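You operate a simulated robot arm through the tools that you are given. There is no shell and no other tool.

The job below is to be done with a simulated two-armed robot. You get a single attempt, and the scene is never put back.

JOB
Tare, weigh a trial load and key its overweight in as trim.
Fine: overweight is weight less target; Start and wait for the full lamp, Empty the load into the blue floor tub, white switch to Trim, mode switch to Off last.

Only the result counts: the job must be done as asked and must still hold three seconds after the hand-in. Knocking over, shifting, dropping, spilling or breaking anything else fails it.

ROBOT AND FRAMES
Two 7-joint arms with two-finger parallel grippers on one trunk that stands fixed in place. Base frame: the origin is at the foot of the trunk, x ahead of it, y to its left, z up. Units: mm, degrees, N and s.
The left shoulder is at [65, 156, 1205], the right one opposite. With the tool pointing down near the work surface each hand reaches from about 100 to 500 mm from the base axis, measured 20 degrees to its own side. Payload 3.91 kg a hand.
The TCP of each hand is the grasp point between the finger pads, 30 mm short of the fingertips. In the tool frame z runs along the fingers and y along their closing line. The gripper opens to 110 mm. The fingers are 20 mm wide and 10 mm thick; the gripper's body (48 by 112 mm) begins 55 mm behind the TCP.
Orientation is told as [roll, pitch, yaw] about the base's x, y, z axes, in that order, counted from this pose: with the fingers straight down and closing along the base's y, the tool's x points along the base's -x, its y along +y and its z along -z.

CONTROLS
- The arms move only by the tool jog_arm. It takes "left_steps", "right_steps" or both (then of equal length, played together; a hand with none holds still); each is a list of rows, each an object (a shift or turn left out is 0, a gripper value left out holds the last) with "dp": the shift along the base's x, y, z in m, a list of three; "angular": the turn, a rotation vector about the base's x, y, z in degrees, a list of three; "fingers": the finger opening in m, from 0 to 0.11. In form: [{"dp": [tx, ty, tz], "angular": [rx, ry, rz], "fingers": fingers}, ...]. A call has 1 to 20 rows; each row shifts and turns the commanded pose from where the row before left it. Each row takes 0.2 s and may step no farther than 50 mm and 8.6 degrees from the row before; otherwise, or with a gripper value out of range, the whole call is refused. Where a pose cannot be reached the arm comes as near as it can. A force on the tool above 40 N (or 10 N above the force at the start of the call, whichever is more), or a blocked arm, ends the call early, and 0.2 s more pass. The fingers move at their own pace (about 108 mm/s each) and stop on an object; they squeeze with about 36 N. The grip force told is the motor's: it shows also when the fingers shut on nothing. Time passes only in rows, and 0.2 s behind the last, so rows that do not move let the fingers close. It gives the time, the measured TCP pose, the force on the tool (base axes), the opening and the grip force at its end, in the units of the frame above (readings bear some noise), with the torque about the TCP (base axes, N m) and any sound that the robot's microphone picked up.
- Cameras (640 x 400 px; columns grow to the right, rows downward): "scene" is now at [124.2, 43.1, 1449.3]; the picture's right is [0.55, -0.84, 0.00], its down [-0.31, -0.21, -0.93] and it looks along [0.77, 0.51, -0.38] (base axes); focal length 325 px, centre (320, 200). "left" rides on the left gripper at [72, -17, -103] in its tool frame; the picture's right is [0.23, 0.97, 0.00], its down [-0.76, 0.18, -0.62] and it looks along [-0.61, 0.14, 0.78] (tool axes); focal length 222 px, centre (320, 200). "right" rides on the right gripper at [72, 17, -103] in its tool frame; the picture's right is [-0.23, 0.97, 0.00], its down [-0.76, -0.18, -0.62] and it looks along [-0.61, -0.14, 0.78] (tool axes); focal length 222 px, centre (320, 200). There is no depth. A picture from a camera that has moved, and an enlarged one, comes with that camera's place and axes in the base frame and with its lens. The place of the scene camera against the robot may be out by one fixed shift of up to 12 mm in any direction.
- get_image(camera): a new picture of that camera. No time passes.
- slide_trunk(by): slides the trunk up (or, below 0, down) by that many mm; the arms and the scene camera ride with it, the base frame stays. It gives what a move gives, with no picture.
- pan_tilt(pan, tilt): turns the head with the scene camera to pan (to the left, within 86 degrees either way) and tilt (down, from -29 to 69), counted from straight ahead of the robot. It gives what a move gives.
- enlarge(camera, box): a new picture of the part [left, top, right, bottom] of that camera's present view, enlarged. No time passes.
- close_job(): hands the job in; it is judged then, once.

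Nothing tells you positions but the pictures and the camera data. Unless the task says otherwise, let go and move clear before handing in.

The tools are called by a JSON object that holds its "fn" and its "kwargs". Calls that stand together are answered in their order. jog_arm: Moves the arms, as the interface text tells. Its arguments: {"type":"object","properties":{"left_steps":{"type":"array","items":{"type":"object","properties":{"dp":{"type":"array","items":{"type":"number"}},"angular":{"type":"array","items":{"type":"number"}},"fingers":{"type":"number"}}}},"right_steps":{"type":"array","items":{"type":"object","properties":{"dp":{"type":"array","items":{"type":"number"}},"angular":{"type":"array","items":{"type":"number"}},"fingers":{"type":"number"}}}}},"required":[]} The other tools are called the same way: slide_trunk (by) slides the trunk up or down; pan_tilt (pan, tilt) turns the head that bears the scene camera; get_image (camera) takes a picture; enlarge (camera, box) takes an enlarged picture of a part of a camera's view; close_job () hands the job in.

At the start:

```text
t: 0.0
left_eef_pos: [370.5, 586.7, 1319.1]
left_tool_rot: [0.0, -0.3, 0.1]
left_force: [0.7, 0.6, -0.3]
left_wrist_torque: [0.0, -0.02, 0.0]
left_opening: 109.8
left_finger_force: 0.2
right_eef_pos: [625.0, 105.7, 1298.5]
right_tool_rot: [0.0, -0.2, 0.1]
right_force: [-0.1, 0.1, 1.0]
right_wrist_torque: [-0.01, 0.0, -0.04]
right_opening: 109.9
right_finger_force: 0.0
trunk travel left (down, up): [-650.0, 290.0]
head pan, tilt: [33.3, 22.4]
```

scene: 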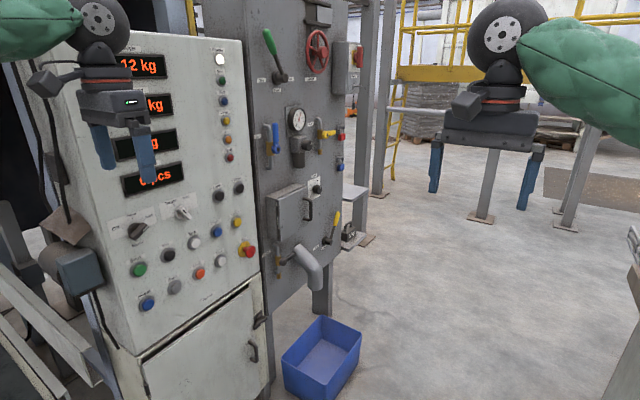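
right: 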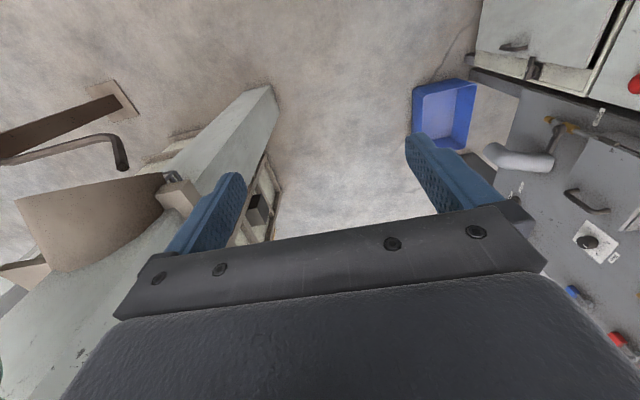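
left: 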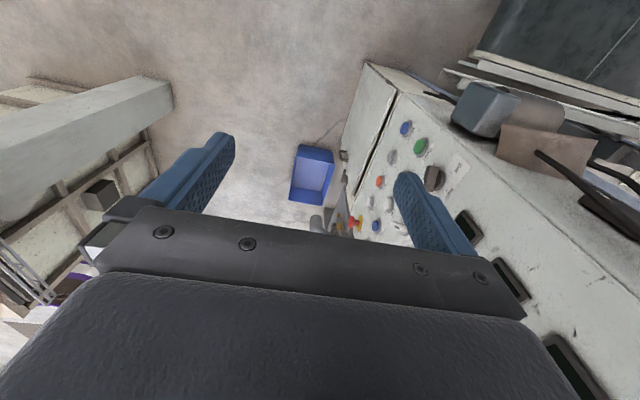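

I see a weighing cabinet with displays and buttons, a dosing panel with levers, a spout, and a blue tub on the floor. First I look at the panel closely.

{"fn": "enlarge", "kwargs": {"camera": "scene", "box": [60, 30, 260, 155]}}

{"fn": "enlarge", "kwargs": {"camera": "scene", "box": [90, 140, 290, 265]}}

{"fn": "enlarge", "kwargs": {"camera": "scene", "box": [100, 200, 300, 325]}}

{"fn": "enlarge", "kwargs": {"camera": "scene", "box": [230, 0, 390, 100]}}

{"fn": "enlarge", "kwargs": {"camera": "scene", "box": [240, 90, 400, 190]}}

{"fn": "enlarge", "kwargs": {"camera": "scene", "box": [240, 170, 400, 270]}}

```text
3.20 times, centred on (160, 92) of scene
camera zoom: at [124.2, 43.1, 1449.3], right [0.55, -0.84, 0.0], down [-0.31, -0.21, -0.93], along [0.77, 0.51, -0.38], focal length 1039 px, centre (832, 544)
```

zoom: 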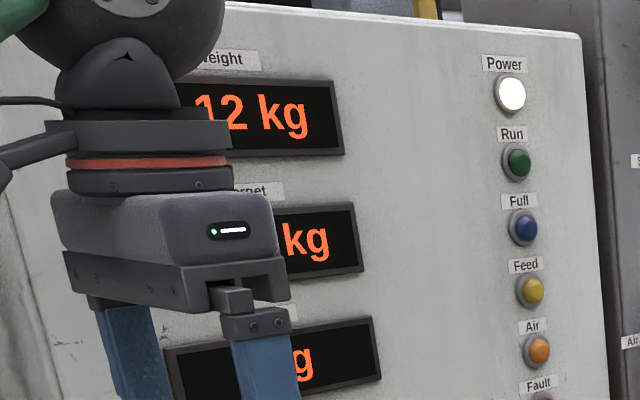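

```text
3.20 times, centred on (190, 202) of scene
camera zoom: at [124.2, 43.1, 1449.3], right [0.55, -0.84, 0.0], down [-0.31, -0.21, -0.93], along [0.77, 0.51, -0.38], focal length 1039 px, centre (736, 192)
```

zoom: 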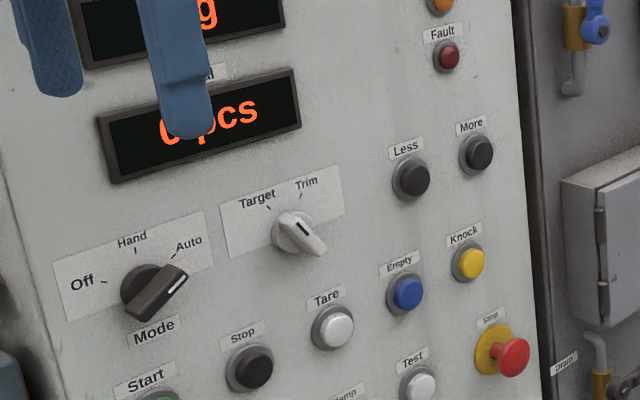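

```text
3.20 times, centred on (200, 262) of scene
camera zoom: at [124.2, 43.1, 1449.3], right [0.55, -0.84, 0.0], down [-0.31, -0.21, -0.93], along [0.77, 0.51, -0.38], focal length 1039 px, centre (704, 0)
```

zoom: 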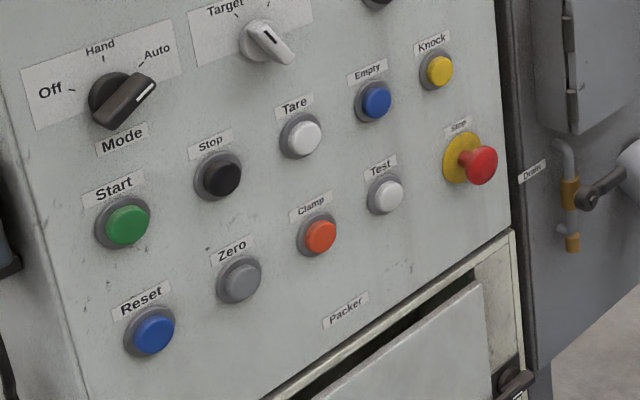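

```text
4.00 times, centred on (310, 50) of scene
camera zoom: at [124.2, 43.1, 1449.3], right [0.55, -0.84, 0.0], down [-0.31, -0.21, -0.93], along [0.77, 0.51, -0.38], focal length 1299 px, centre (360, 800)
```

zoom: 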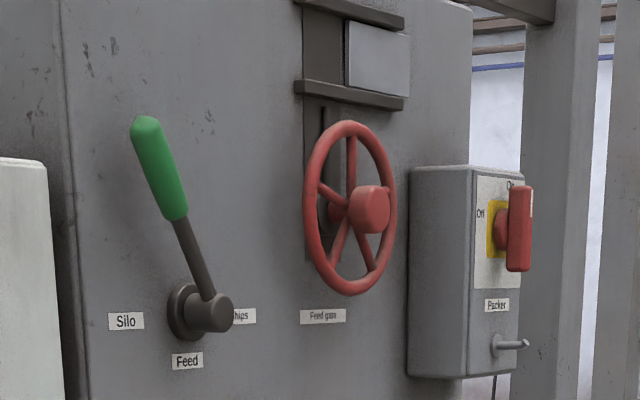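

```text
4.00 times, centred on (320, 140) of scene
camera zoom: at [124.2, 43.1, 1449.3], right [0.55, -0.84, 0.0], down [-0.31, -0.21, -0.93], along [0.77, 0.51, -0.38], focal length 1299 px, centre (320, 440)
```

zoom: 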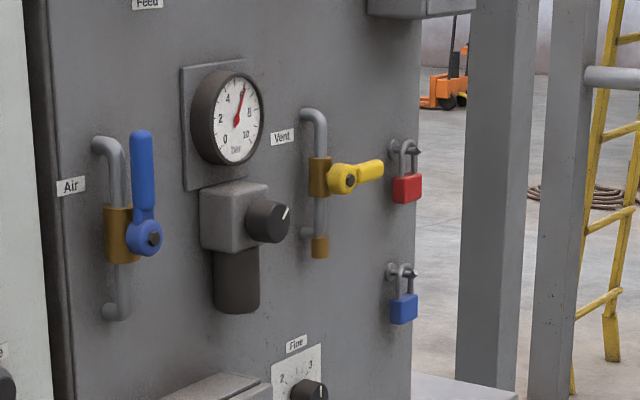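

```text
4.00 times, centred on (320, 220) of scene
camera zoom: at [124.2, 43.1, 1449.3], right [0.55, -0.84, 0.0], down [-0.31, -0.21, -0.93], along [0.77, 0.51, -0.38], focal length 1299 px, centre (320, 120)
```

zoom: 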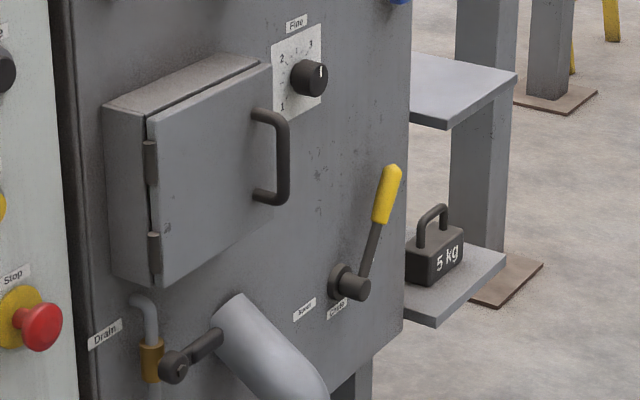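

The left hand hides part of the displays. I look around for notices and further objects first.

{"fn": "pan_tilt", "kwargs": {"pan": 75, "tilt": 25}}

{"fn": "get_image", "kwargs": {"camera": "scene"}}

{"fn": "pan_tilt", "kwargs": {"pan": -10, "tilt": 30}}

{"fn": "get_image", "kwargs": {"camera": "scene"}}

{"fn": "pan_tilt", "kwargs": {"pan": -70, "tilt": 30}}

{"fn": "get_image", "kwargs": {"camera": "scene"}}

{"fn": "pan_tilt", "kwargs": {"pan": 40, "tilt": 60}}

{"fn": "get_image", "kwargs": {"camera": "scene"}}

```text
t: 1.1
left_eef_pos: [369.9, 586.6, 1320.0]
left_tool_rot: [0.0, -0.3, 0.0]
left_force: [-0.9, 0.3, -0.4]
left_wrist_torque: [0.0, 0.01, -0.03]
left_opening: 110.1
left_finger_force: 0.1
right_eef_pos: [625.6, 104.8, 1299.0]
right_tool_rot: [0.0, -0.3, 0.1]
right_force: [0.3, 0.4, 0.6]
right_wrist_torque: [0.02, 0.0, -0.01]
right_opening: 109.8
right_finger_force: 0.1
trunk travel left (down, up): [-650.0, 290.0]
head pan, tilt: [75.0, 25.0]
```

```text
taken
camera scene: at [70.7, 81.2, 1444.8], right [0.97, -0.26, 0.0], down [-0.11, -0.41, -0.91], along [0.24, 0.88, -0.42], focal length 325 px, centre (320, 200)
```

scene: 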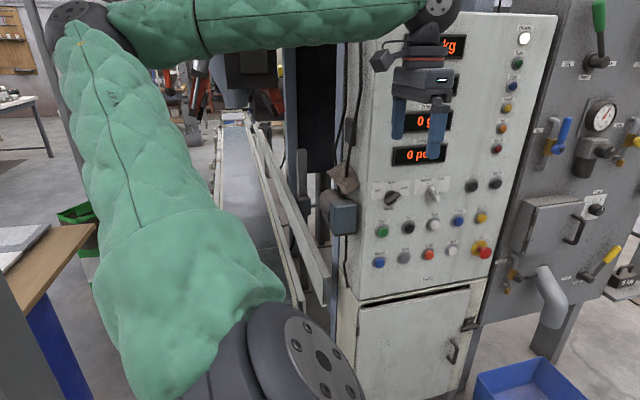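

```text
t: 2.7
left_eef_pos: [370.1, 586.1, 1319.0]
left_tool_rot: [0.0, -0.3, 0.0]
left_force: [-0.2, -0.3, -0.5]
left_wrist_torque: [0.0, 0.02, 0.04]
left_opening: 110.0
left_finger_force: 0.0
right_eef_pos: [624.1, 104.4, 1298.3]
right_tool_rot: [0.0, -0.4, 0.0]
right_force: [0.7, -0.5, 0.5]
right_wrist_torque: [0.02, -0.03, -0.01]
right_opening: 109.8
right_finger_force: 0.0
trunk travel left (down, up): [-650.0, 290.0]
head pan, tilt: [-10.0, 30.0]
```

```text
taken
camera scene: at [135.9, -23.4, 1437.1], right [-0.17, -0.98, 0.0], down [-0.49, 0.09, -0.87], along [0.86, -0.15, -0.5], focal length 325 px, centre (320, 200)
```

scene: 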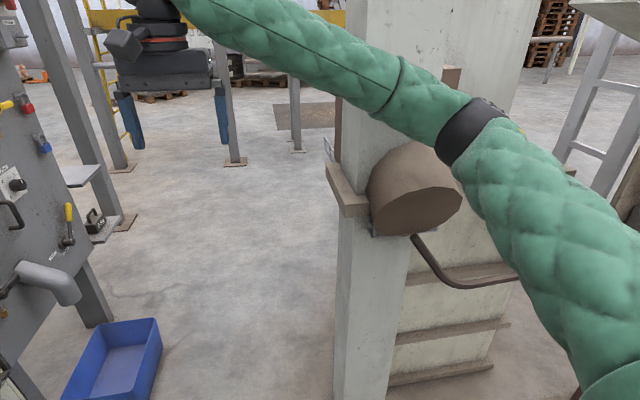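

```text
t: 4.0
left_eef_pos: [371.5, 587.0, 1320.1]
left_tool_rot: [0.0, -0.3, 0.0]
left_force: [1.2, 0.5, 0.1]
left_wrist_torque: [0.01, -0.01, 0.02]
left_opening: 109.8
left_finger_force: 0.1
right_eef_pos: [626.1, 104.8, 1299.2]
right_tool_rot: [-0.1, -0.4, -0.1]
right_force: [-0.6, -0.3, 0.0]
right_wrist_torque: [0.04, -0.02, 0.02]
right_opening: 110.2
right_finger_force: 0.1
trunk travel left (down, up): [-650.0, 290.0]
head pan, tilt: [-70.0, 30.0]
```

```text
taken
camera scene: at [77.8, -92.7, 1436.8], right [-0.94, -0.34, 0.0], down [-0.17, 0.47, -0.87], along [0.3, -0.81, -0.5], focal length 325 px, centre (320, 200)
```

scene: 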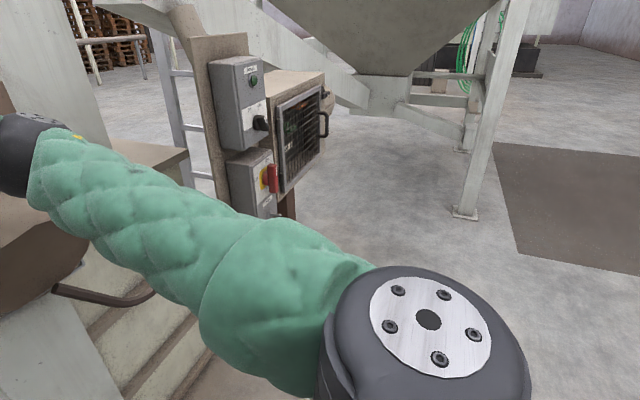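

```text
t: 5.8
left_eef_pos: [370.2, 585.6, 1319.7]
left_tool_rot: [0.0, -0.3, 0.0]
left_force: [0.4, 0.4, -0.2]
left_wrist_torque: [0.01, 0.0, -0.02]
left_opening: 109.8
left_finger_force: 0.1
right_eef_pos: [626.4, 106.1, 1299.3]
right_tool_rot: [0.1, -0.3, 0.1]
right_force: [-0.6, -0.9, 0.4]
right_wrist_torque: [-0.03, 0.02, 0.01]
right_opening: 110.0
right_finger_force: 0.2
trunk travel left (down, up): [-650.0, 290.0]
head pan, tilt: [40.0, 60.0]
```

```text
taken
camera scene: at [98.1, 35.2, 1394.9], right [0.64, -0.77, 0.0], down [-0.66, -0.56, -0.5], along [0.39, 0.32, -0.86], focal length 325 px, centre (320, 200)
```

scene: 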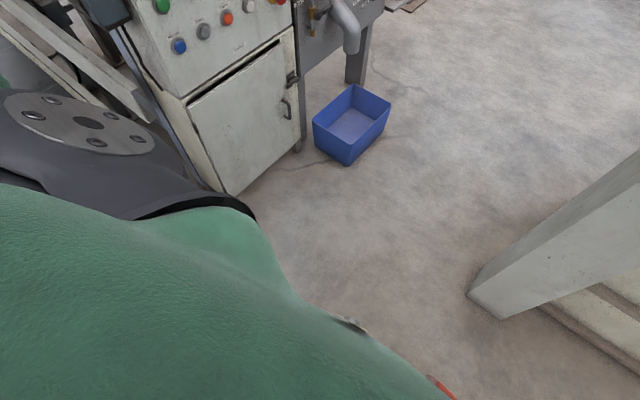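

The control cabinet face looks roughly like a plane at y≈860 facing the robot (-y), with buttons spanning x≈450–850. I'll turn the left hand to point at it (along +y), staying well off, and use its camera to read the panel.

{"fn": "jog_arm", "kwargs": {"left_steps": [{"dp": [0, -0.01, 0], "angular": [8.2, 0, 0]}, {"dp": [0, -0.01, 0], "angular": [8.2, 0, 0]}, {"dp": [0, -0.01, 0], "angular": [8.2, 0, 0]}, {"dp": [0, -0.01, 0], "angular": [8.2, 0, 0]}, {"dp": [0, -0.01, 0], "angular": [8.2, 0, 0]}, {"dp": [0, -0.01, 0], "angular": [8.2, 0, 0]}, {"dp": [0, -0.01, 0], "angular": [8.2, 0, 0]}, {"dp": [0, -0.01, 0], "angular": [8.2, 0, 0]}, {"dp": [0, -0.01, 0], "angular": [8.2, 0, 0]}, {"dp": [0, -0.01, 0], "angular": [8.2, 0, 0]}, {"angular": [8, 0, 0]}]}}

{"fn": "get_image", "kwargs": {"camera": "left"}}

{"fn": "pan_tilt", "kwargs": {"pan": 55, "tilt": 22}}

{"fn": "get_image", "kwargs": {"camera": "scene"}}

```text
t: 8.2
left_eef_pos: [426.3, 523.7, 1348.4]
left_tool_rot: [89.6, -0.3, -0.6]
left_force: [-0.1, 0.8, -1.0]
left_wrist_torque: [0.03, 0.0, 0.02]
left_opening: 109.9
left_finger_force: 0.0
left hand out of reach, approached as far as the arm can: row 7, 8, 9, 10, 11
right_eef_pos: [625.5, 105.6, 1298.8]
right_tool_rot: [0.1, -0.2, 0.0]
right_force: [0.4, -0.2, 0.6]
right_wrist_torque: [-0.02, 0.01, 0.04]
right_opening: 109.9
right_finger_force: 0.0
trunk travel left (down, up): [-650.0, 290.0]
head pan, tilt: [40.0, 60.0]
```

```text
taken
camera left: at [353.9, 419.3, 1333.1], right [-0.23, 0.01, 0.97], down [0.75, -0.63, 0.19], along [0.61, 0.78, 0.14], focal length 222 px, centre (320, 200)
```

left: 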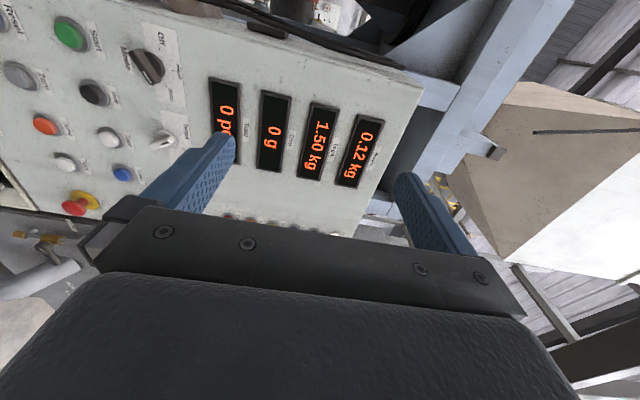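

```text
t: 9.3
left_eef_pos: [427.3, 521.8, 1349.9]
left_tool_rot: [89.4, -0.3, -0.6]
left_force: [-0.1, 0.2, -0.2]
left_wrist_torque: [0.0, 0.02, -0.01]
left_opening: 110.1
left_finger_force: 0.0
right_eef_pos: [625.5, 105.8, 1298.3]
right_tool_rot: [0.0, -0.3, -0.1]
right_force: [0.3, -0.3, -0.1]
right_wrist_torque: [0.01, 0.03, 0.0]
right_opening: 110.2
right_finger_force: 0.1
trunk travel left (down, up): [-650.0, 290.0]
head pan, tilt: [55.0, 22.0]
```

```text
taken
camera scene: at [100.0, 68.5, 1449.7], right [0.82, -0.57, 0.0], down [-0.21, -0.31, -0.93], along [0.53, 0.76, -0.37], focal length 325 px, centre (320, 200)
```

scene: 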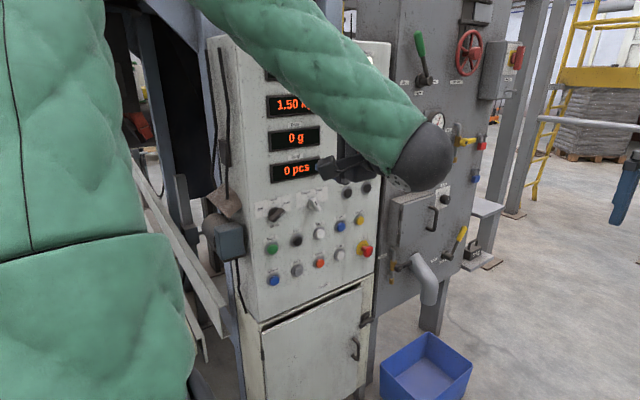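

Displays read Weight 0.12 kg, Target 1.50 kg, Trim 0 g. Next I bring the left hand a bit lower and roll it so its camera sits above the fingers and looks upright at the buttons.

{"fn": "jog_arm", "kwargs": {"left_steps": [{"dp": [0.005, 0.008, -0.018], "angular": [0, 8.2, 0]}, {"dp": [0.005, 0.008, -0.018], "angular": [0, 8.2, 0]}, {"dp": [0.005, 0.008, -0.018], "angular": [0, 8.2, 0]}, {"dp": [0.005, 0.008, -0.018], "angular": [0, 8.2, 0]}, {"dp": [0.005, 0.008, -0.018], "angular": [0, 8.2, 0]}, {"dp": [0.005, 0.008, -0.018], "angular": [0, 8.2, 0]}, {"dp": [0.005, 0.008, -0.018], "angular": [0, 8.2, 0]}, {"dp": [0.005, 0.008, -0.018], "angular": [0, 8.2, 0]}, {"dp": [0.005, 0.008, -0.018], "angular": [0, 8.2, 0]}, {"dp": [0.005, 0.008, -0.018], "angular": [0, 8.2, 0]}, {"dp": [0, 0, 0], "angular": [0, 8.2, 0]}]}}

{"fn": "get_image", "kwargs": {"camera": "left"}}

{"fn": "get_image", "kwargs": {"camera": "scene"}}

```text
t: 11.7
left_eef_pos: [478.2, 603.4, 1168.9]
left_tool_rot: [-68.0, 89.9, -158.0]
left_force: [-0.5, 0.5, -0.4]
left_wrist_torque: [-0.01, 0.0, 0.01]
left_opening: 110.3
left_finger_force: 0.0
right_eef_pos: [625.4, 105.7, 1299.3]
right_tool_rot: [0.0, -0.3, 0.0]
right_force: [-0.5, -0.2, 0.6]
right_wrist_torque: [-0.02, 0.0, 0.03]
right_opening: 110.1
right_finger_force: 0.0
trunk travel left (down, up): [-650.0, 290.0]
head pan, tilt: [55.0, 22.0]
```

```text
taken
camera left: at [460.3, 499.4, 1241.5], right [0.97, 0.0, 0.23], down [0.18, -0.62, -0.76], along [0.14, 0.78, -0.61], focal length 222 px, centre (320, 200)
```

left: 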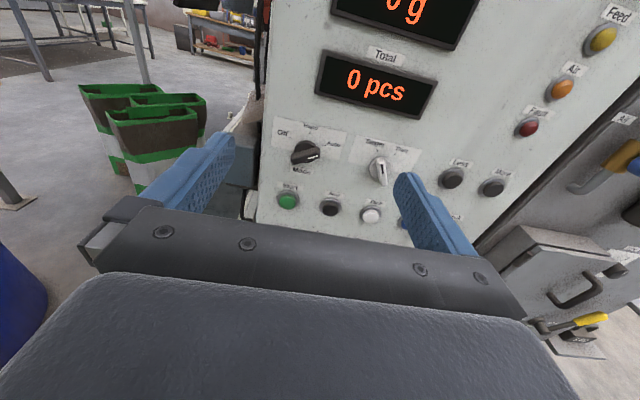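

```text
taken
camera scene: at [100.0, 68.4, 1449.8], right [0.82, -0.57, 0.0], down [-0.21, -0.31, -0.93], along [0.53, 0.76, -0.37], focal length 325 px, centre (320, 200)
```

scene: 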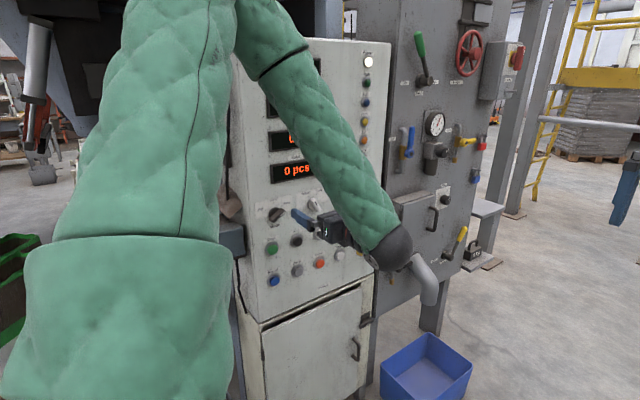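

The hand camera now looks upright at the panel. I zoom in on the switches and buttons.

{"fn": "enlarge", "kwargs": {"camera": "left", "box": [250, 110, 410, 210]}}

{"fn": "enlarge", "kwargs": {"camera": "left", "box": [400, 100, 560, 200]}}

{"fn": "enlarge", "kwargs": {"camera": "scene", "box": [230, 190, 390, 290]}}

{"fn": "enlarge", "kwargs": {"camera": "scene", "box": [330, 40, 430, 165]}}

{"fn": "enlarge", "kwargs": {"camera": "scene", "box": [370, 180, 490, 280]}}

{"fn": "enlarge", "kwargs": {"camera": "scene", "box": [360, 250, 520, 400]}}

```text
4.00 times, centred on (330, 160) of left
camera zoom: at [460.3, 499.4, 1241.5], right [0.97, 0.0, 0.23], down [0.18, -0.62, -0.76], along [0.14, 0.78, -0.61], focal length 888 px, centre (280, 360)
```

zoom: 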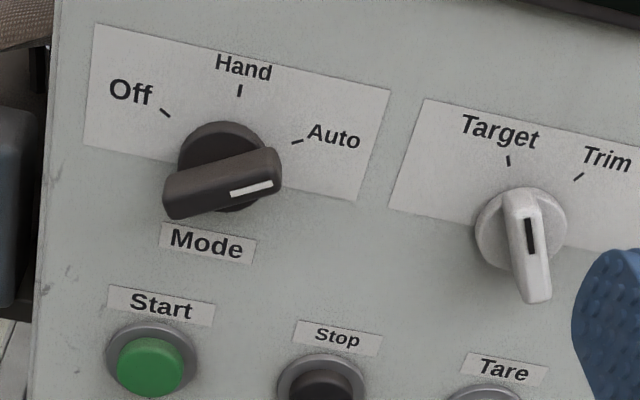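

```text
4.00 times, centred on (480, 150) of left
camera zoom: at [460.3, 499.4, 1241.5], right [0.97, 0.0, 0.23], down [0.18, -0.62, -0.76], along [0.14, 0.78, -0.61], focal length 888 px, centre (-320, 400)
```

zoom: 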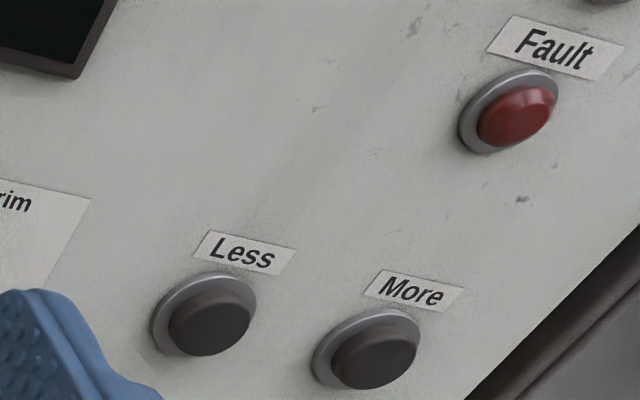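

```text
4.00 times, centred on (310, 240) of scene
camera zoom: at [100.0, 68.4, 1449.8], right [0.82, -0.57, 0.0], down [-0.21, -0.31, -0.93], along [0.53, 0.76, -0.37], focal length 1299 px, centre (360, 40)
```

zoom: 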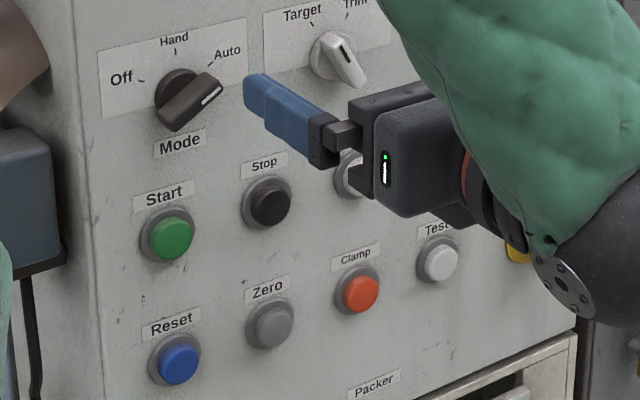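

```text
3.20 times, centred on (380, 102) of scene
camera zoom: at [100.0, 68.4, 1449.8], right [0.82, -0.57, 0.0], down [-0.21, -0.31, -0.93], along [0.53, 0.76, -0.37], focal length 1039 px, centre (128, 512)
```

zoom: 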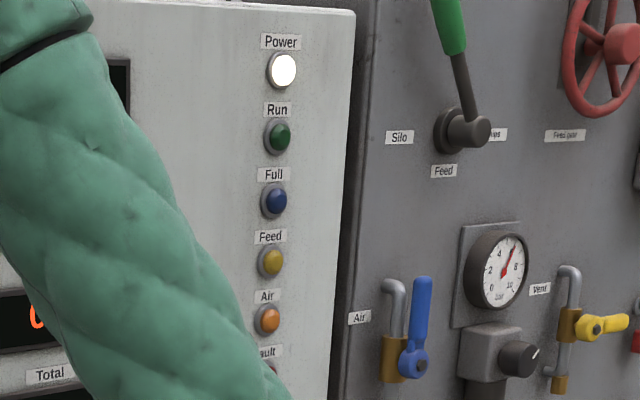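

```text
4.00 times, centred on (430, 230) of scene
camera zoom: at [100.0, 68.4, 1449.8], right [0.82, -0.57, 0.0], down [-0.21, -0.31, -0.93], along [0.53, 0.76, -0.37], focal length 1299 px, centre (-120, 80)
```

zoom: 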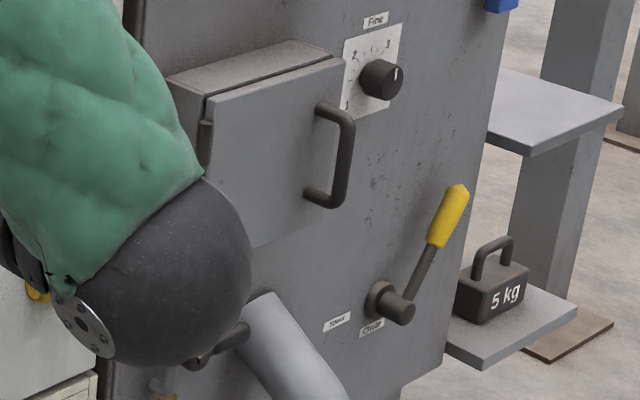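

```text
2.67 times, centred on (440, 325) of scene
camera zoom: at [100.0, 68.4, 1449.8], right [0.82, -0.57, 0.0], down [-0.21, -0.31, -0.93], along [0.53, 0.76, -0.37], focal length 866 px, centre (0, -133)
```

zoom: 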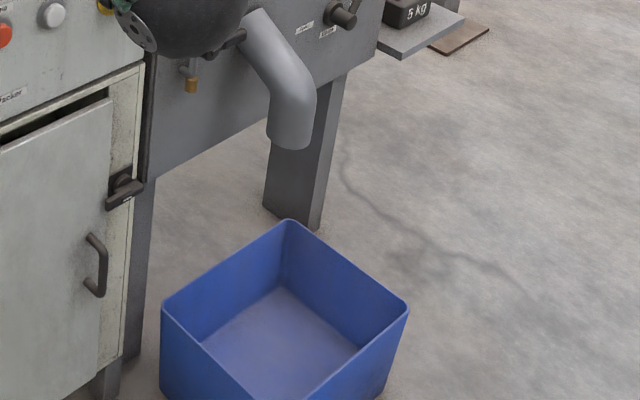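

The tub (x≈985–1350, y≈590–835) seems to lie under the spout mouth (≈1177, 756, 480). I check the diverter lever's labels, the gauge and feed lever at higher zoom.

{"fn": "enlarge", "kwargs": {"camera": "scene", "box": [440, 220, 480, 275]}}

{"fn": "enlarge", "kwargs": {"camera": "scene", "box": [380, 30, 440, 100]}}

{"fn": "enlarge", "kwargs": {"camera": "right", "box": [400, 60, 560, 180]}}

{"fn": "get_image", "kwargs": {"camera": "right"}}

```text
7.27 times, centred on (460, 248) of scene
camera zoom: at [100.0, 68.4, 1449.8], right [0.82, -0.57, 0.0], down [-0.21, -0.31, -0.93], along [0.53, 0.76, -0.37], focal length 2362 px, centre (-698, -146)
```

zoom: 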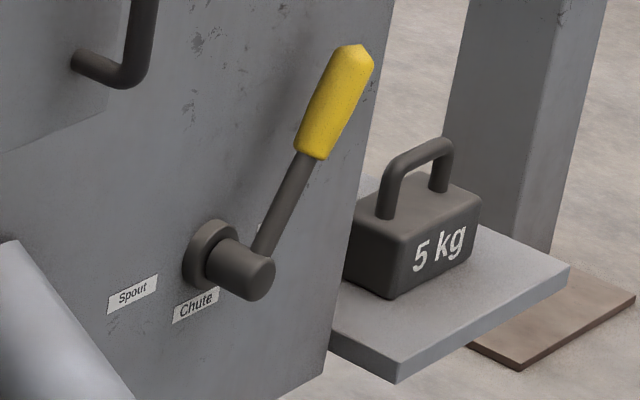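

```text
5.71 times, centred on (410, 65) of scene
camera zoom: at [100.0, 68.4, 1449.8], right [0.82, -0.57, 0.0], down [-0.21, -0.31, -0.93], along [0.53, 0.76, -0.37], focal length 1856 px, centre (-194, 971)
```

zoom: 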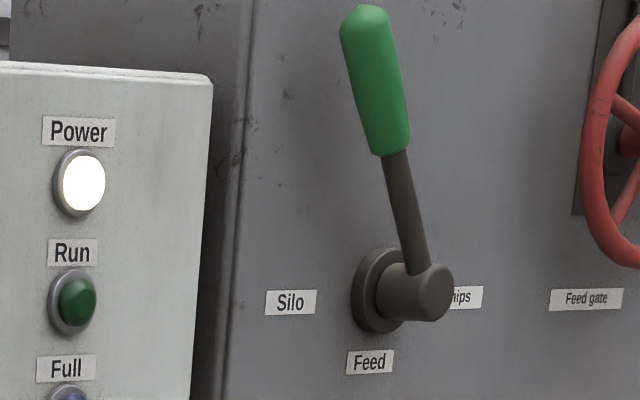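

```text
3.33 times, centred on (480, 120) of right
camera zoom: at [552.5, 122.7, 1402.5], right [0.23, 0.97, 0.0], down [0.76, -0.18, 0.63], along [0.61, -0.14, -0.78], focal length 740 px, centre (-213, 467)
```

zoom: 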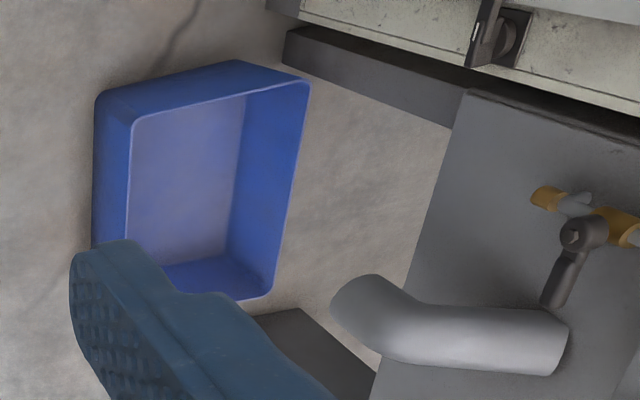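

```text
taken
camera right: at [552.5, 122.7, 1402.5], right [0.23, 0.97, 0.0], down [0.76, -0.18, 0.63], along [0.61, -0.14, -0.78], focal length 222 px, centre (320, 200)
```

right: 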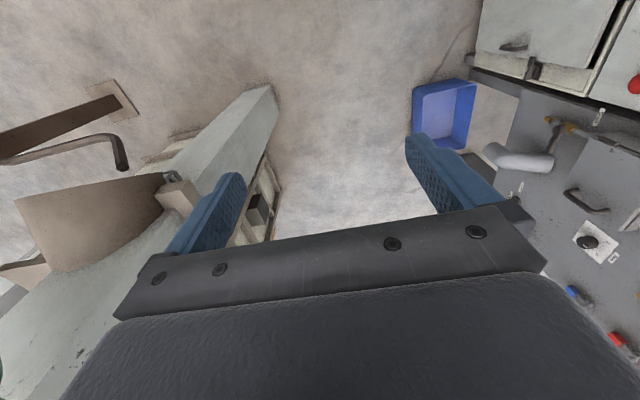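

The tub lies under the spout mouth, and the cabinet controls are within my reach; the far levers are not. I move the left hand to the right for a second view, to triangulate the panel buttons.

{"fn": "jog_arm", "kwargs": {"left_steps": [{"dp": [0.04, 0, -0.02], "fingers": 0}, {"dp": [0.04, 0, -0.02]}, {"dp": [0.04, 0, -0.01]}, {"dp": [0.04, 0, 0]}]}}

{"fn": "get_image", "kwargs": {"camera": "left"}}

{"fn": "enlarge", "kwargs": {"camera": "left", "box": [160, 80, 480, 280]}}

```text
t: 12.7
left_eef_pos: [636.3, 602.9, 1120.9]
left_tool_rot: [89.3, 89.9, -0.6]
left_force: [0.1, 0.2, 0.8]
left_wrist_torque: [0.01, -0.01, 0.01]
left_opening: 0.0
left_finger_force: 36.3
right_eef_pos: [626.1, 103.9, 1298.4]
right_tool_rot: [-0.1, -0.3, -0.1]
right_force: [1.0, 0.4, 0.2]
right_wrist_torque: [0.03, 0.02, 0.03]
right_opening: 110.0
right_finger_force: 0.0
trunk travel left (down, up): [-650.0, 290.0]
head pan, tilt: [55.0, 22.0]
```

```text
taken
camera left: at [620.5, 498.6, 1194.0], right [0.97, 0.0, 0.23], down [0.18, -0.62, -0.76], along [0.14, 0.78, -0.61], focal length 222 px, centre (320, 200)
```

left: 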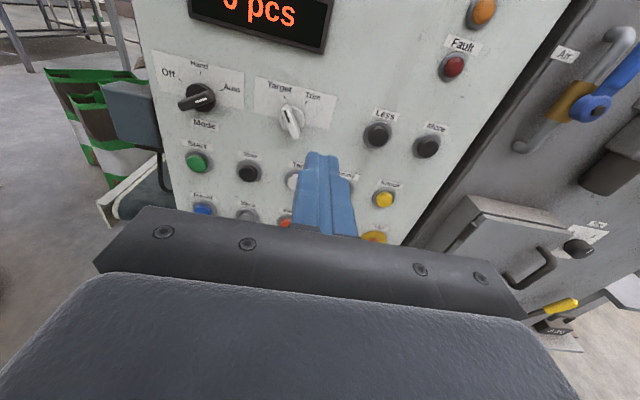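

```text
2.00 times, centred on (320, 180) of left
camera zoom: at [620.5, 498.6, 1194.0], right [0.97, 0.0, 0.23], down [0.18, -0.62, -0.76], along [0.14, 0.78, -0.61], focal length 444 px, centre (320, 240)
```

zoom: 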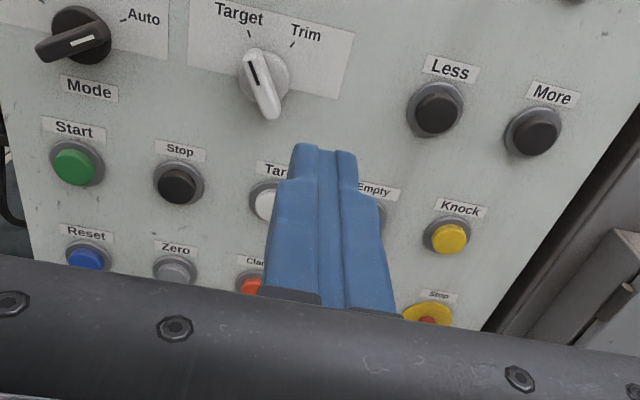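

Panel buttons triangulate well: Start (460,826,966), Tare (≈631,828,967), Empty (≈716,828,966), More (833,843,1078), Less (741,838,1077), white switch (605,836,1073), Mode (474,833,1074). I take one closer look at the chute lever label before acting.

{"fn": "enlarge", "kwargs": {"camera": "scene", "box": [442, 244, 466, 264]}}

{"fn": "pan_tilt", "kwargs": {"pan": 45, "tilt": 30}}

{"fn": "get_image", "kwargs": {"camera": "scene"}}

```text
16.00 times, centred on (454, 254) of scene
camera zoom: at [99.8, 68.3, 1449.8], right [0.82, -0.57, 0.0], down [-0.21, -0.31, -0.93], along [0.53, 0.76, -0.37], focal length 5196 px, centre (-1824, -664)
```

zoom: 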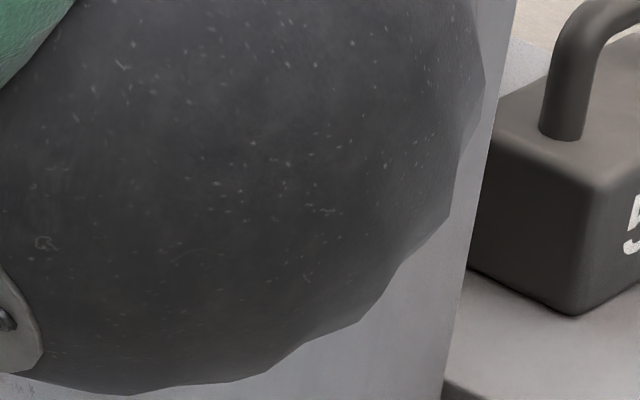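

```text
t: 13.4
left_eef_pos: [637.1, 602.3, 1121.4]
left_tool_rot: [84.6, 89.9, -5.5]
left_force: [-0.2, 0.1, -0.2]
left_wrist_torque: [0.02, 0.04, 0.0]
left_opening: 0.2
left_finger_force: 36.6
right_eef_pos: [626.3, 105.8, 1300.3]
right_tool_rot: [0.0, -0.3, 0.0]
right_force: [-0.3, 0.4, -0.2]
right_wrist_torque: [0.05, 0.01, -0.01]
right_opening: 110.0
right_finger_force: 0.0
trunk travel left (down, up): [-650.0, 290.0]
head pan, tilt: [45.0, 30.0]
```

```text
taken
camera scene: at [110.8, 56.6, 1437.0], right [0.71, -0.71, 0.0], down [-0.35, -0.35, -0.87], along [0.61, 0.61, -0.5], focal length 325 px, centre (320, 200)
```

scene: 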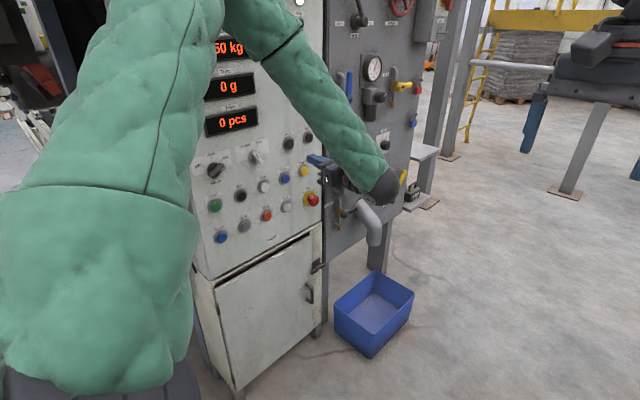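

Those far levers are beyond reach, so I work the cabinet. I bring the closed left fingertips in front of the Tare button.

{"fn": "jog_arm", "kwargs": {"left_steps": [{"dp": [-0.002, 0, -0.04]}, {"dp": [-0.002, 0.03, -0.04]}, {"dp": [-0.002, 0.035, -0.04]}, {"dp": [0, 0.045, -0.034]}, {"dp": [0, 0.04, 0]}, {}]}}

{"fn": "get_image", "kwargs": {"camera": "left"}}

{"fn": "get_image", "kwargs": {"camera": "scene"}}

```text
refused: row 3 steps farther than a row can; nothing moved
```

```text
taken
camera left: at [620.3, 498.4, 1194.1], right [0.97, 0.0, 0.23], down [0.18, -0.62, -0.76], along [0.14, 0.78, -0.61], focal length 222 px, centre (320, 200)
```

left: 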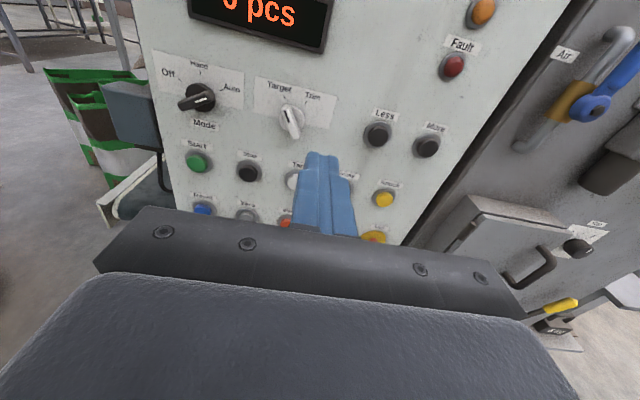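

```text
taken
camera scene: at [110.8, 56.6, 1437.0], right [0.71, -0.71, 0.0], down [-0.35, -0.35, -0.87], along [0.61, 0.61, -0.5], focal length 325 px, centre (320, 200)
```

scene: 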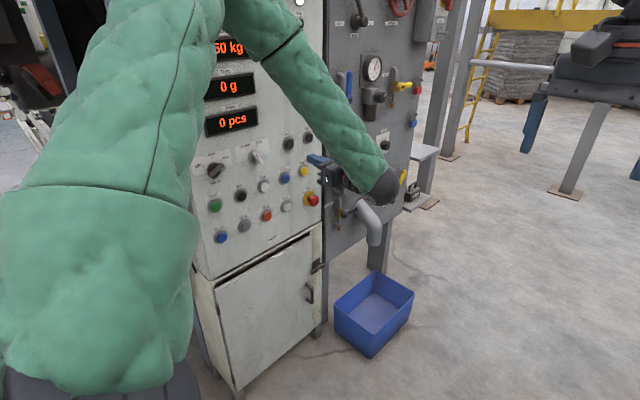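

A row was too long; I repeat it with shorter steps.

{"fn": "jog_arm", "kwargs": {"left_steps": [{"dp": [-0.002, 0, -0.04]}, {"dp": [-0.002, 0.02, -0.04]}, {"dp": [-0.002, 0.03, -0.035]}, {"dp": [0, 0.035, -0.03]}, {"dp": [0, 0.04, -0.009]}, {"dp": [0, 0.04, 0]}, {}]}}

{"fn": "get_image", "kwargs": {"camera": "left"}}

{"fn": "get_image", "kwargs": {"camera": "scene"}}

```text
t: 15.0
left_eef_pos: [633.1, 767.9, 966.4]
left_tool_rot: [87.1, 89.9, -2.9]
left_force: [-0.2, -0.1, 0.2]
left_wrist_torque: [-0.01, 0.01, 0.01]
left_opening: 0.3
left_finger_force: 36.4
right_eef_pos: [625.6, 106.4, 1297.7]
right_tool_rot: [0.0, -0.2, 0.1]
right_force: [0.4, 1.0, -0.8]
right_wrist_torque: [0.0, 0.02, 0.0]
right_opening: 110.1
right_finger_force: 0.1
trunk travel left (down, up): [-650.0, 290.0]
head pan, tilt: [45.0, 30.0]
```

```text
taken
camera left: at [616.6, 663.6, 1039.7], right [0.97, 0.0, 0.23], down [0.18, -0.62, -0.76], along [0.14, 0.78, -0.61], focal length 222 px, centre (320, 200)
```

left: 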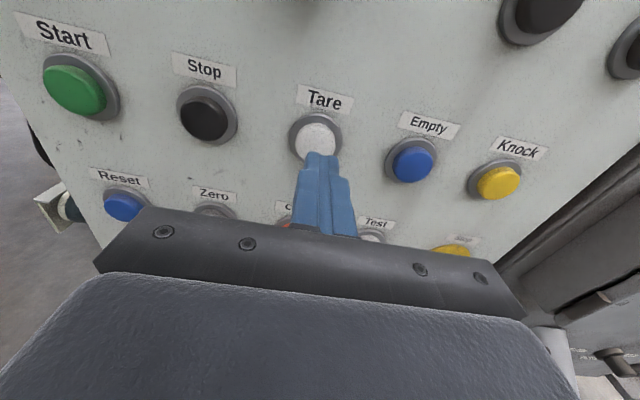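

```text
taken
camera scene: at [110.8, 56.5, 1437.0], right [0.71, -0.71, 0.0], down [-0.35, -0.35, -0.87], along [0.61, 0.61, -0.5], focal length 325 px, centre (320, 200)
```

scene: 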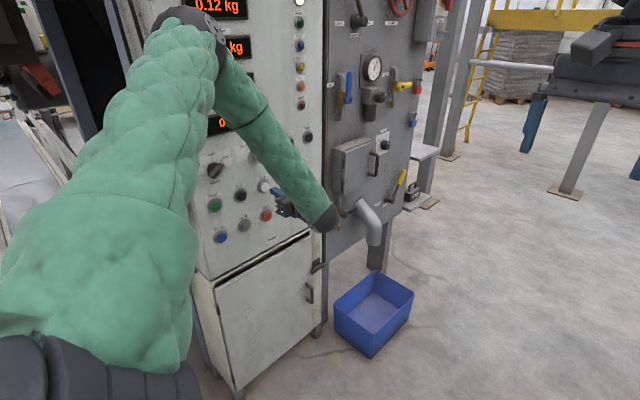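

Fingertips are aligned with Tare (about 30 mm off). I press gently and then retreat.

{"fn": "jog_arm", "kwargs": {"left_steps": [{"dp": [-0.002, 0.01, 0.001]}, {"dp": [0, 0.01, 0]}, {"dp": [0, 0.006, 0]}, {"dp": [0, 0.004, 0]}, {"dp": [0, 0.003, 0]}]}}

{"fn": "pan_tilt", "kwargs": {"pan": 50, "tilt": 18}}

{"fn": "get_image", "kwargs": {"camera": "scene"}}

{"fn": "get_image", "kwargs": {"camera": "left"}}

```text
t: 16.2
left_eef_pos: [630.8, 802.2, 968.4]
left_tool_rot: [80.4, 89.9, -9.7]
left_force: [0.1, -3.1, -1.0]
left_wrist_torque: [-0.03, -0.06, 0.0]
left_opening: 0.0
left_finger_force: 35.9
right_eef_pos: [625.8, 105.6, 1298.9]
right_tool_rot: [-0.1, -0.4, 0.0]
right_force: [0.2, -0.2, -0.2]
right_wrist_torque: [0.01, -0.03, -0.02]
right_opening: 110.1
right_finger_force: 0.1
trunk travel left (down, up): [-650.0, 290.0]
head pan, tilt: [45.0, 30.0]
heard: click
```

```text
t: 16.9
left_eef_pos: [631.0, 799.3, 968.1]
left_tool_rot: [80.3, 89.8, -9.7]
left_force: [1.5, -3.7, 0.5]
left_wrist_torque: [-0.02, -0.04, -0.08]
left_opening: 0.0
left_finger_force: 35.9
right_eef_pos: [624.5, 105.9, 1298.6]
right_tool_rot: [-0.1, -0.3, 0.0]
right_force: [0.3, -0.8, 0.0]
right_wrist_torque: [0.03, 0.0, 0.0]
right_opening: 110.1
right_finger_force: 0.1
trunk travel left (down, up): [-650.0, 290.0]
head pan, tilt: [50.0, 18.0]
```

```text
taken
camera scene: at [106.8, 64.1, 1456.2], right [0.77, -0.64, 0.0], down [-0.19, -0.24, -0.95], along [0.61, 0.73, -0.31], focal length 325 px, centre (320, 200)
```

scene: 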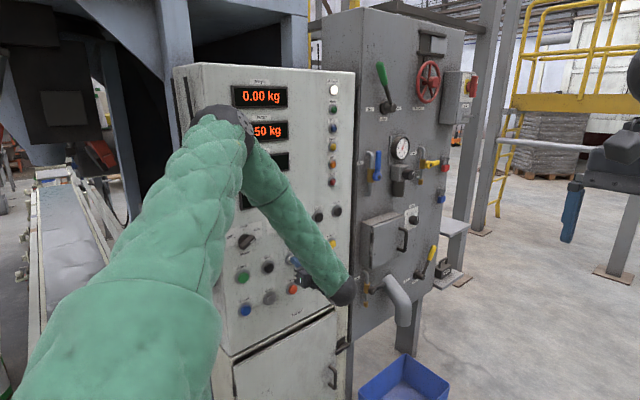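

```text
taken
camera left: at [613.7, 696.2, 1040.0], right [0.97, 0.0, 0.23], down [0.18, -0.62, -0.76], along [0.14, 0.78, -0.61], focal length 222 px, centre (320, 200)
```

left: 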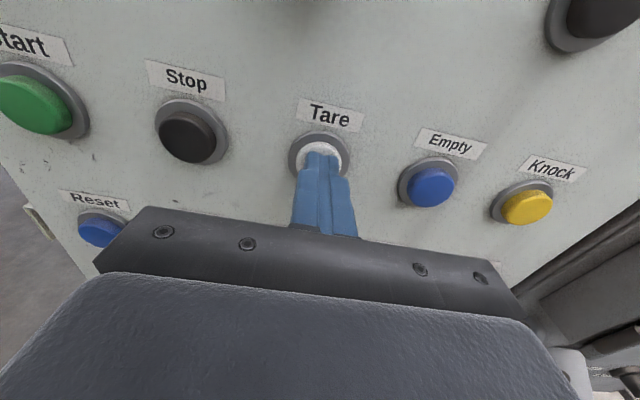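

A click and the weight reads 0.00 kg, so Tare worked. I back off and go to Start.

{"fn": "jog_arm", "kwargs": {"left_steps": [{"dp": [0, -0.03, 0]}, {"dp": [-0.04, -0.01, 0]}, {"dp": [-0.045, 0, 0]}, {"dp": [-0.045, 0, 0]}, {"dp": [-0.041, 0, 0]}, {}]}}

{"fn": "get_image", "kwargs": {"camera": "left"}}

{"fn": "get_image", "kwargs": {"camera": "scene"}}

```text
t: 18.4
left_eef_pos: [458.3, 761.3, 967.1]
left_tool_rot: [73.0, 89.8, -17.0]
left_force: [0.7, 0.1, 0.2]
left_wrist_torque: [0.01, -0.03, -0.01]
left_opening: 0.0
left_finger_force: 36.1
right_eef_pos: [624.8, 105.9, 1299.0]
right_tool_rot: [0.1, -0.3, 0.0]
right_force: [0.4, 0.5, -0.7]
right_wrist_torque: [-0.04, -0.01, -0.01]
right_opening: 109.8
right_finger_force: 0.1
trunk travel left (down, up): [-650.0, 290.0]
head pan, tilt: [50.0, 18.0]
```

```text
taken
camera left: at [442.2, 656.4, 1038.6], right [0.97, 0.0, 0.23], down [0.18, -0.62, -0.76], along [0.14, 0.78, -0.61], focal length 222 px, centre (320, 200)
```

left: 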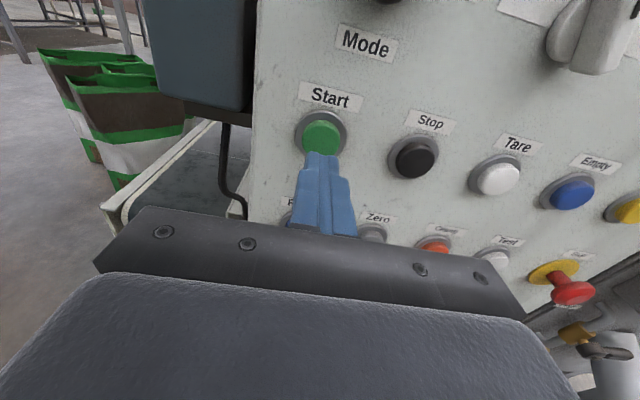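

```text
taken
camera scene: at [106.7, 64.1, 1456.3], right [0.77, -0.64, 0.0], down [-0.19, -0.24, -0.95], along [0.61, 0.73, -0.31], focal length 325 px, centre (320, 200)
```

scene: 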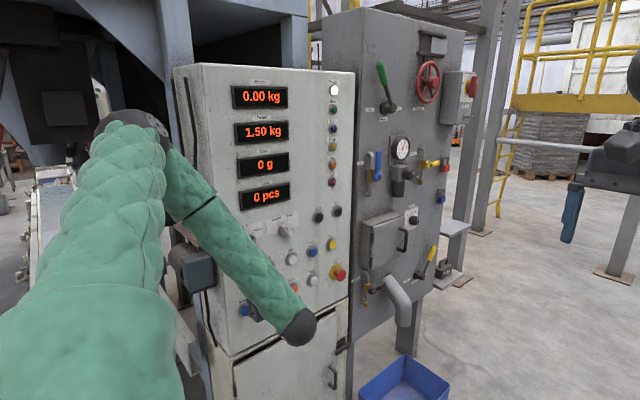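

Aligned with Start; I press it and then watch the displays.

{"fn": "jog_arm", "kwargs": {"left_steps": [{"dp": [0.002, 0.01, -0.001]}, {"dp": [0, 0.01, 0]}, {"dp": [0, 0.01, 0]}, {"dp": [0, 0.005, 0]}, {"dp": [0, 0.004, 0]}, {"dp": [0, -0.02, 0]}]}}

{"fn": "get_image", "kwargs": {"camera": "scene"}}

```text
t: 19.8
left_eef_pos: [461.1, 780.3, 965.3]
left_tool_rot: [81.3, 89.9, -8.7]
left_force: [-0.1, 0.2, 0.1]
left_wrist_torque: [0.0, 0.0, 0.01]
left_opening: 0.1
left_finger_force: 35.8
right_eef_pos: [624.3, 106.4, 1299.4]
right_tool_rot: [0.0, -0.2, 0.0]
right_force: [-0.3, -0.4, -0.9]
right_wrist_torque: [0.0, 0.01, -0.03]
right_opening: 110.2
right_finger_force: 0.0
trunk travel left (down, up): [-650.0, 290.0]
head pan, tilt: [50.0, 18.0]
heard: click
```

```text
taken
camera scene: at [106.8, 64.2, 1456.3], right [0.77, -0.64, 0.0], down [-0.19, -0.24, -0.95], along [0.61, 0.73, -0.31], focal length 325 px, centre (320, 200)
```

scene: 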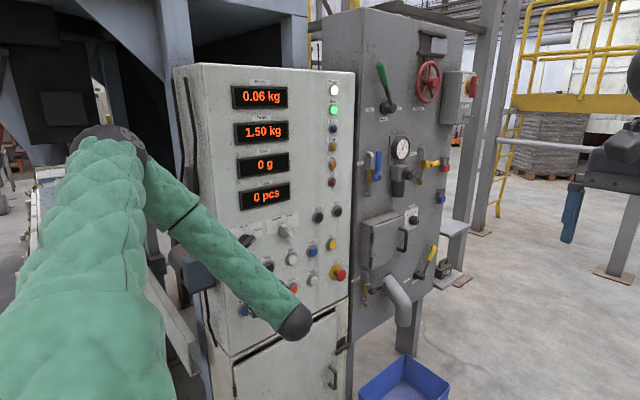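

The Run lamp is lit and weight is rising. I move toward Empty while waiting, keeping clear of the buttons.

{"fn": "jog_arm", "kwargs": {"left_steps": [{"dp": [0, -0.03, 0]}, {"dp": [0.045, 0, 0]}, {"dp": [0.045, 0, 0]}, {"dp": [0.045, 0, 0]}, {"dp": [0.045, 0, 0]}, {"dp": [0.045, 0, 0]}, {"dp": [0.031, 0, 0.001]}, {}]}}

{"fn": "get_image", "kwargs": {"camera": "scene"}}

{"fn": "get_image", "kwargs": {"camera": "left"}}

```text
t: 21.6
left_eef_pos: [715.9, 750.6, 967.3]
left_tool_rot: [60.1, 89.9, -29.8]
left_force: [0.0, -0.4, -0.6]
left_wrist_torque: [-0.03, 0.0, -0.02]
left_opening: 0.3
left_finger_force: 36.3
right_eef_pos: [626.3, 105.6, 1298.4]
right_tool_rot: [0.0, -0.3, 0.1]
right_force: [0.2, 0.4, -0.1]
right_wrist_torque: [-0.04, 0.01, 0.01]
right_opening: 110.0
right_finger_force: 0.1
trunk travel left (down, up): [-650.0, 290.0]
head pan, tilt: [50.0, 18.0]
```

```text
taken
camera scene: at [106.9, 64.4, 1456.3], right [0.77, -0.64, 0.0], down [-0.19, -0.24, -0.95], along [0.61, 0.73, -0.31], focal length 325 px, centre (320, 200)
```

scene: 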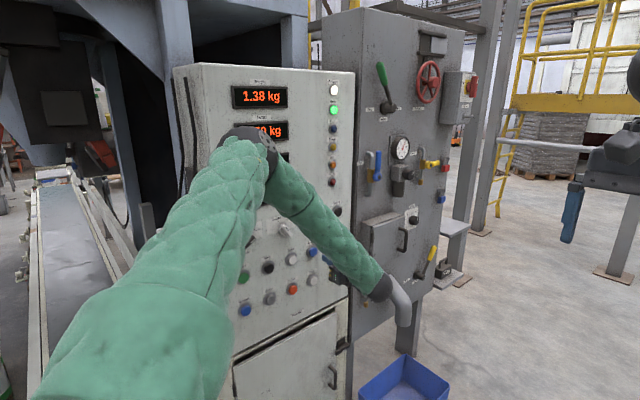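

```text
taken
camera left: at [700.3, 646.2, 1039.9], right [0.97, 0.0, 0.23], down [0.18, -0.62, -0.76], along [0.14, 0.78, -0.61], focal length 222 px, centre (320, 200)
```

left: 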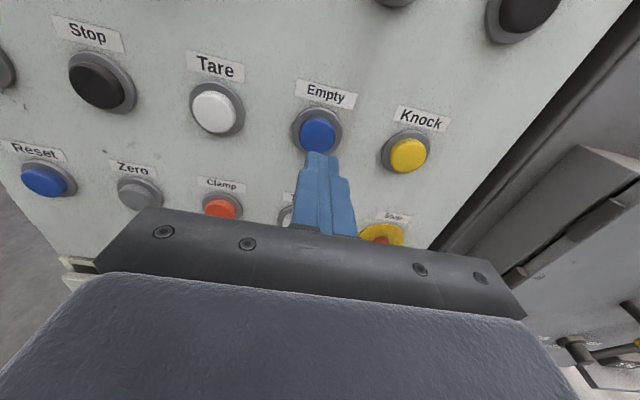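

Weight is at 1.38 kg and rising. I wait in place.

{"fn": "jog_arm", "kwargs": {"left_steps": [{}, {}, {}, {}, {}]}}

{"fn": "get_image", "kwargs": {"camera": "scene"}}

{"fn": "jog_arm", "kwargs": {"left_steps": [{}, {}, {}, {}, {}]}}

{"fn": "enlarge", "kwargs": {"camera": "scene", "box": [220, 70, 350, 150]}}

```text
t: 22.8
left_eef_pos: [715.6, 749.7, 966.9]
left_tool_rot: [71.9, 90.0, -18.1]
left_force: [-0.7, 0.6, -0.3]
left_wrist_torque: [-0.02, 0.0, 0.0]
left_opening: 0.0
left_finger_force: 36.5
right_eef_pos: [625.6, 106.0, 1298.3]
right_tool_rot: [0.1, -0.3, 0.0]
right_force: [0.1, 0.9, 0.0]
right_wrist_torque: [-0.02, 0.01, 0.03]
right_opening: 109.8
right_finger_force: 0.1
trunk travel left (down, up): [-650.0, 290.0]
head pan, tilt: [50.0, 18.0]
```

```text
taken
camera scene: at [106.8, 64.3, 1456.3], right [0.77, -0.64, 0.0], down [-0.19, -0.24, -0.95], along [0.61, 0.73, -0.31], focal length 325 px, centre (320, 200)
```

scene: 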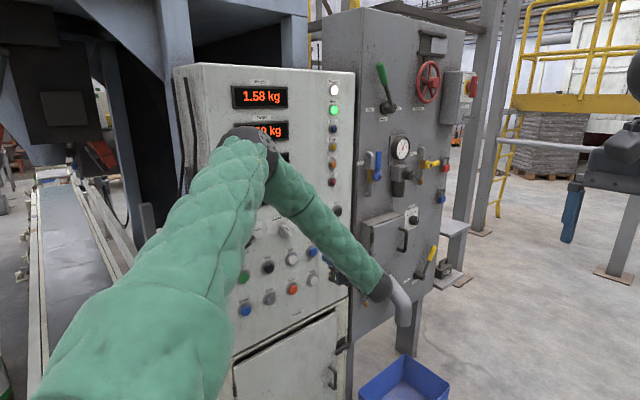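

```text
t: 23.9
left_eef_pos: [716.3, 750.9, 967.2]
left_tool_rot: [71.7, 89.9, -18.3]
left_force: [0.0, -0.4, 0.0]
left_wrist_torque: [0.02, 0.03, 0.03]
left_opening: 0.0
left_finger_force: 36.5
right_eef_pos: [625.5, 106.5, 1299.5]
right_tool_rot: [0.0, -0.4, 0.1]
right_force: [0.0, 0.5, -0.4]
right_wrist_torque: [0.02, 0.0, 0.03]
right_opening: 109.7
right_finger_force: 0.1
trunk travel left (down, up): [-650.0, 290.0]
head pan, tilt: [50.0, 18.0]
```

```text
4.92 times, centred on (285, 110) of scene
camera zoom: at [106.8, 64.3, 1456.3], right [0.77, -0.64, 0.0], down [-0.19, -0.24, -0.95], along [0.61, 0.73, -0.31], focal length 1599 px, centre (492, 643)
```

zoom: 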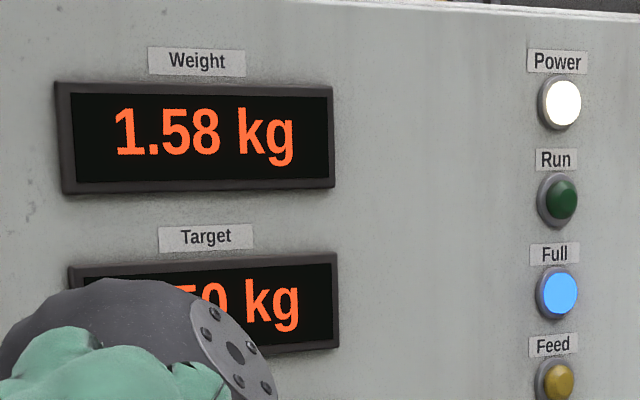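

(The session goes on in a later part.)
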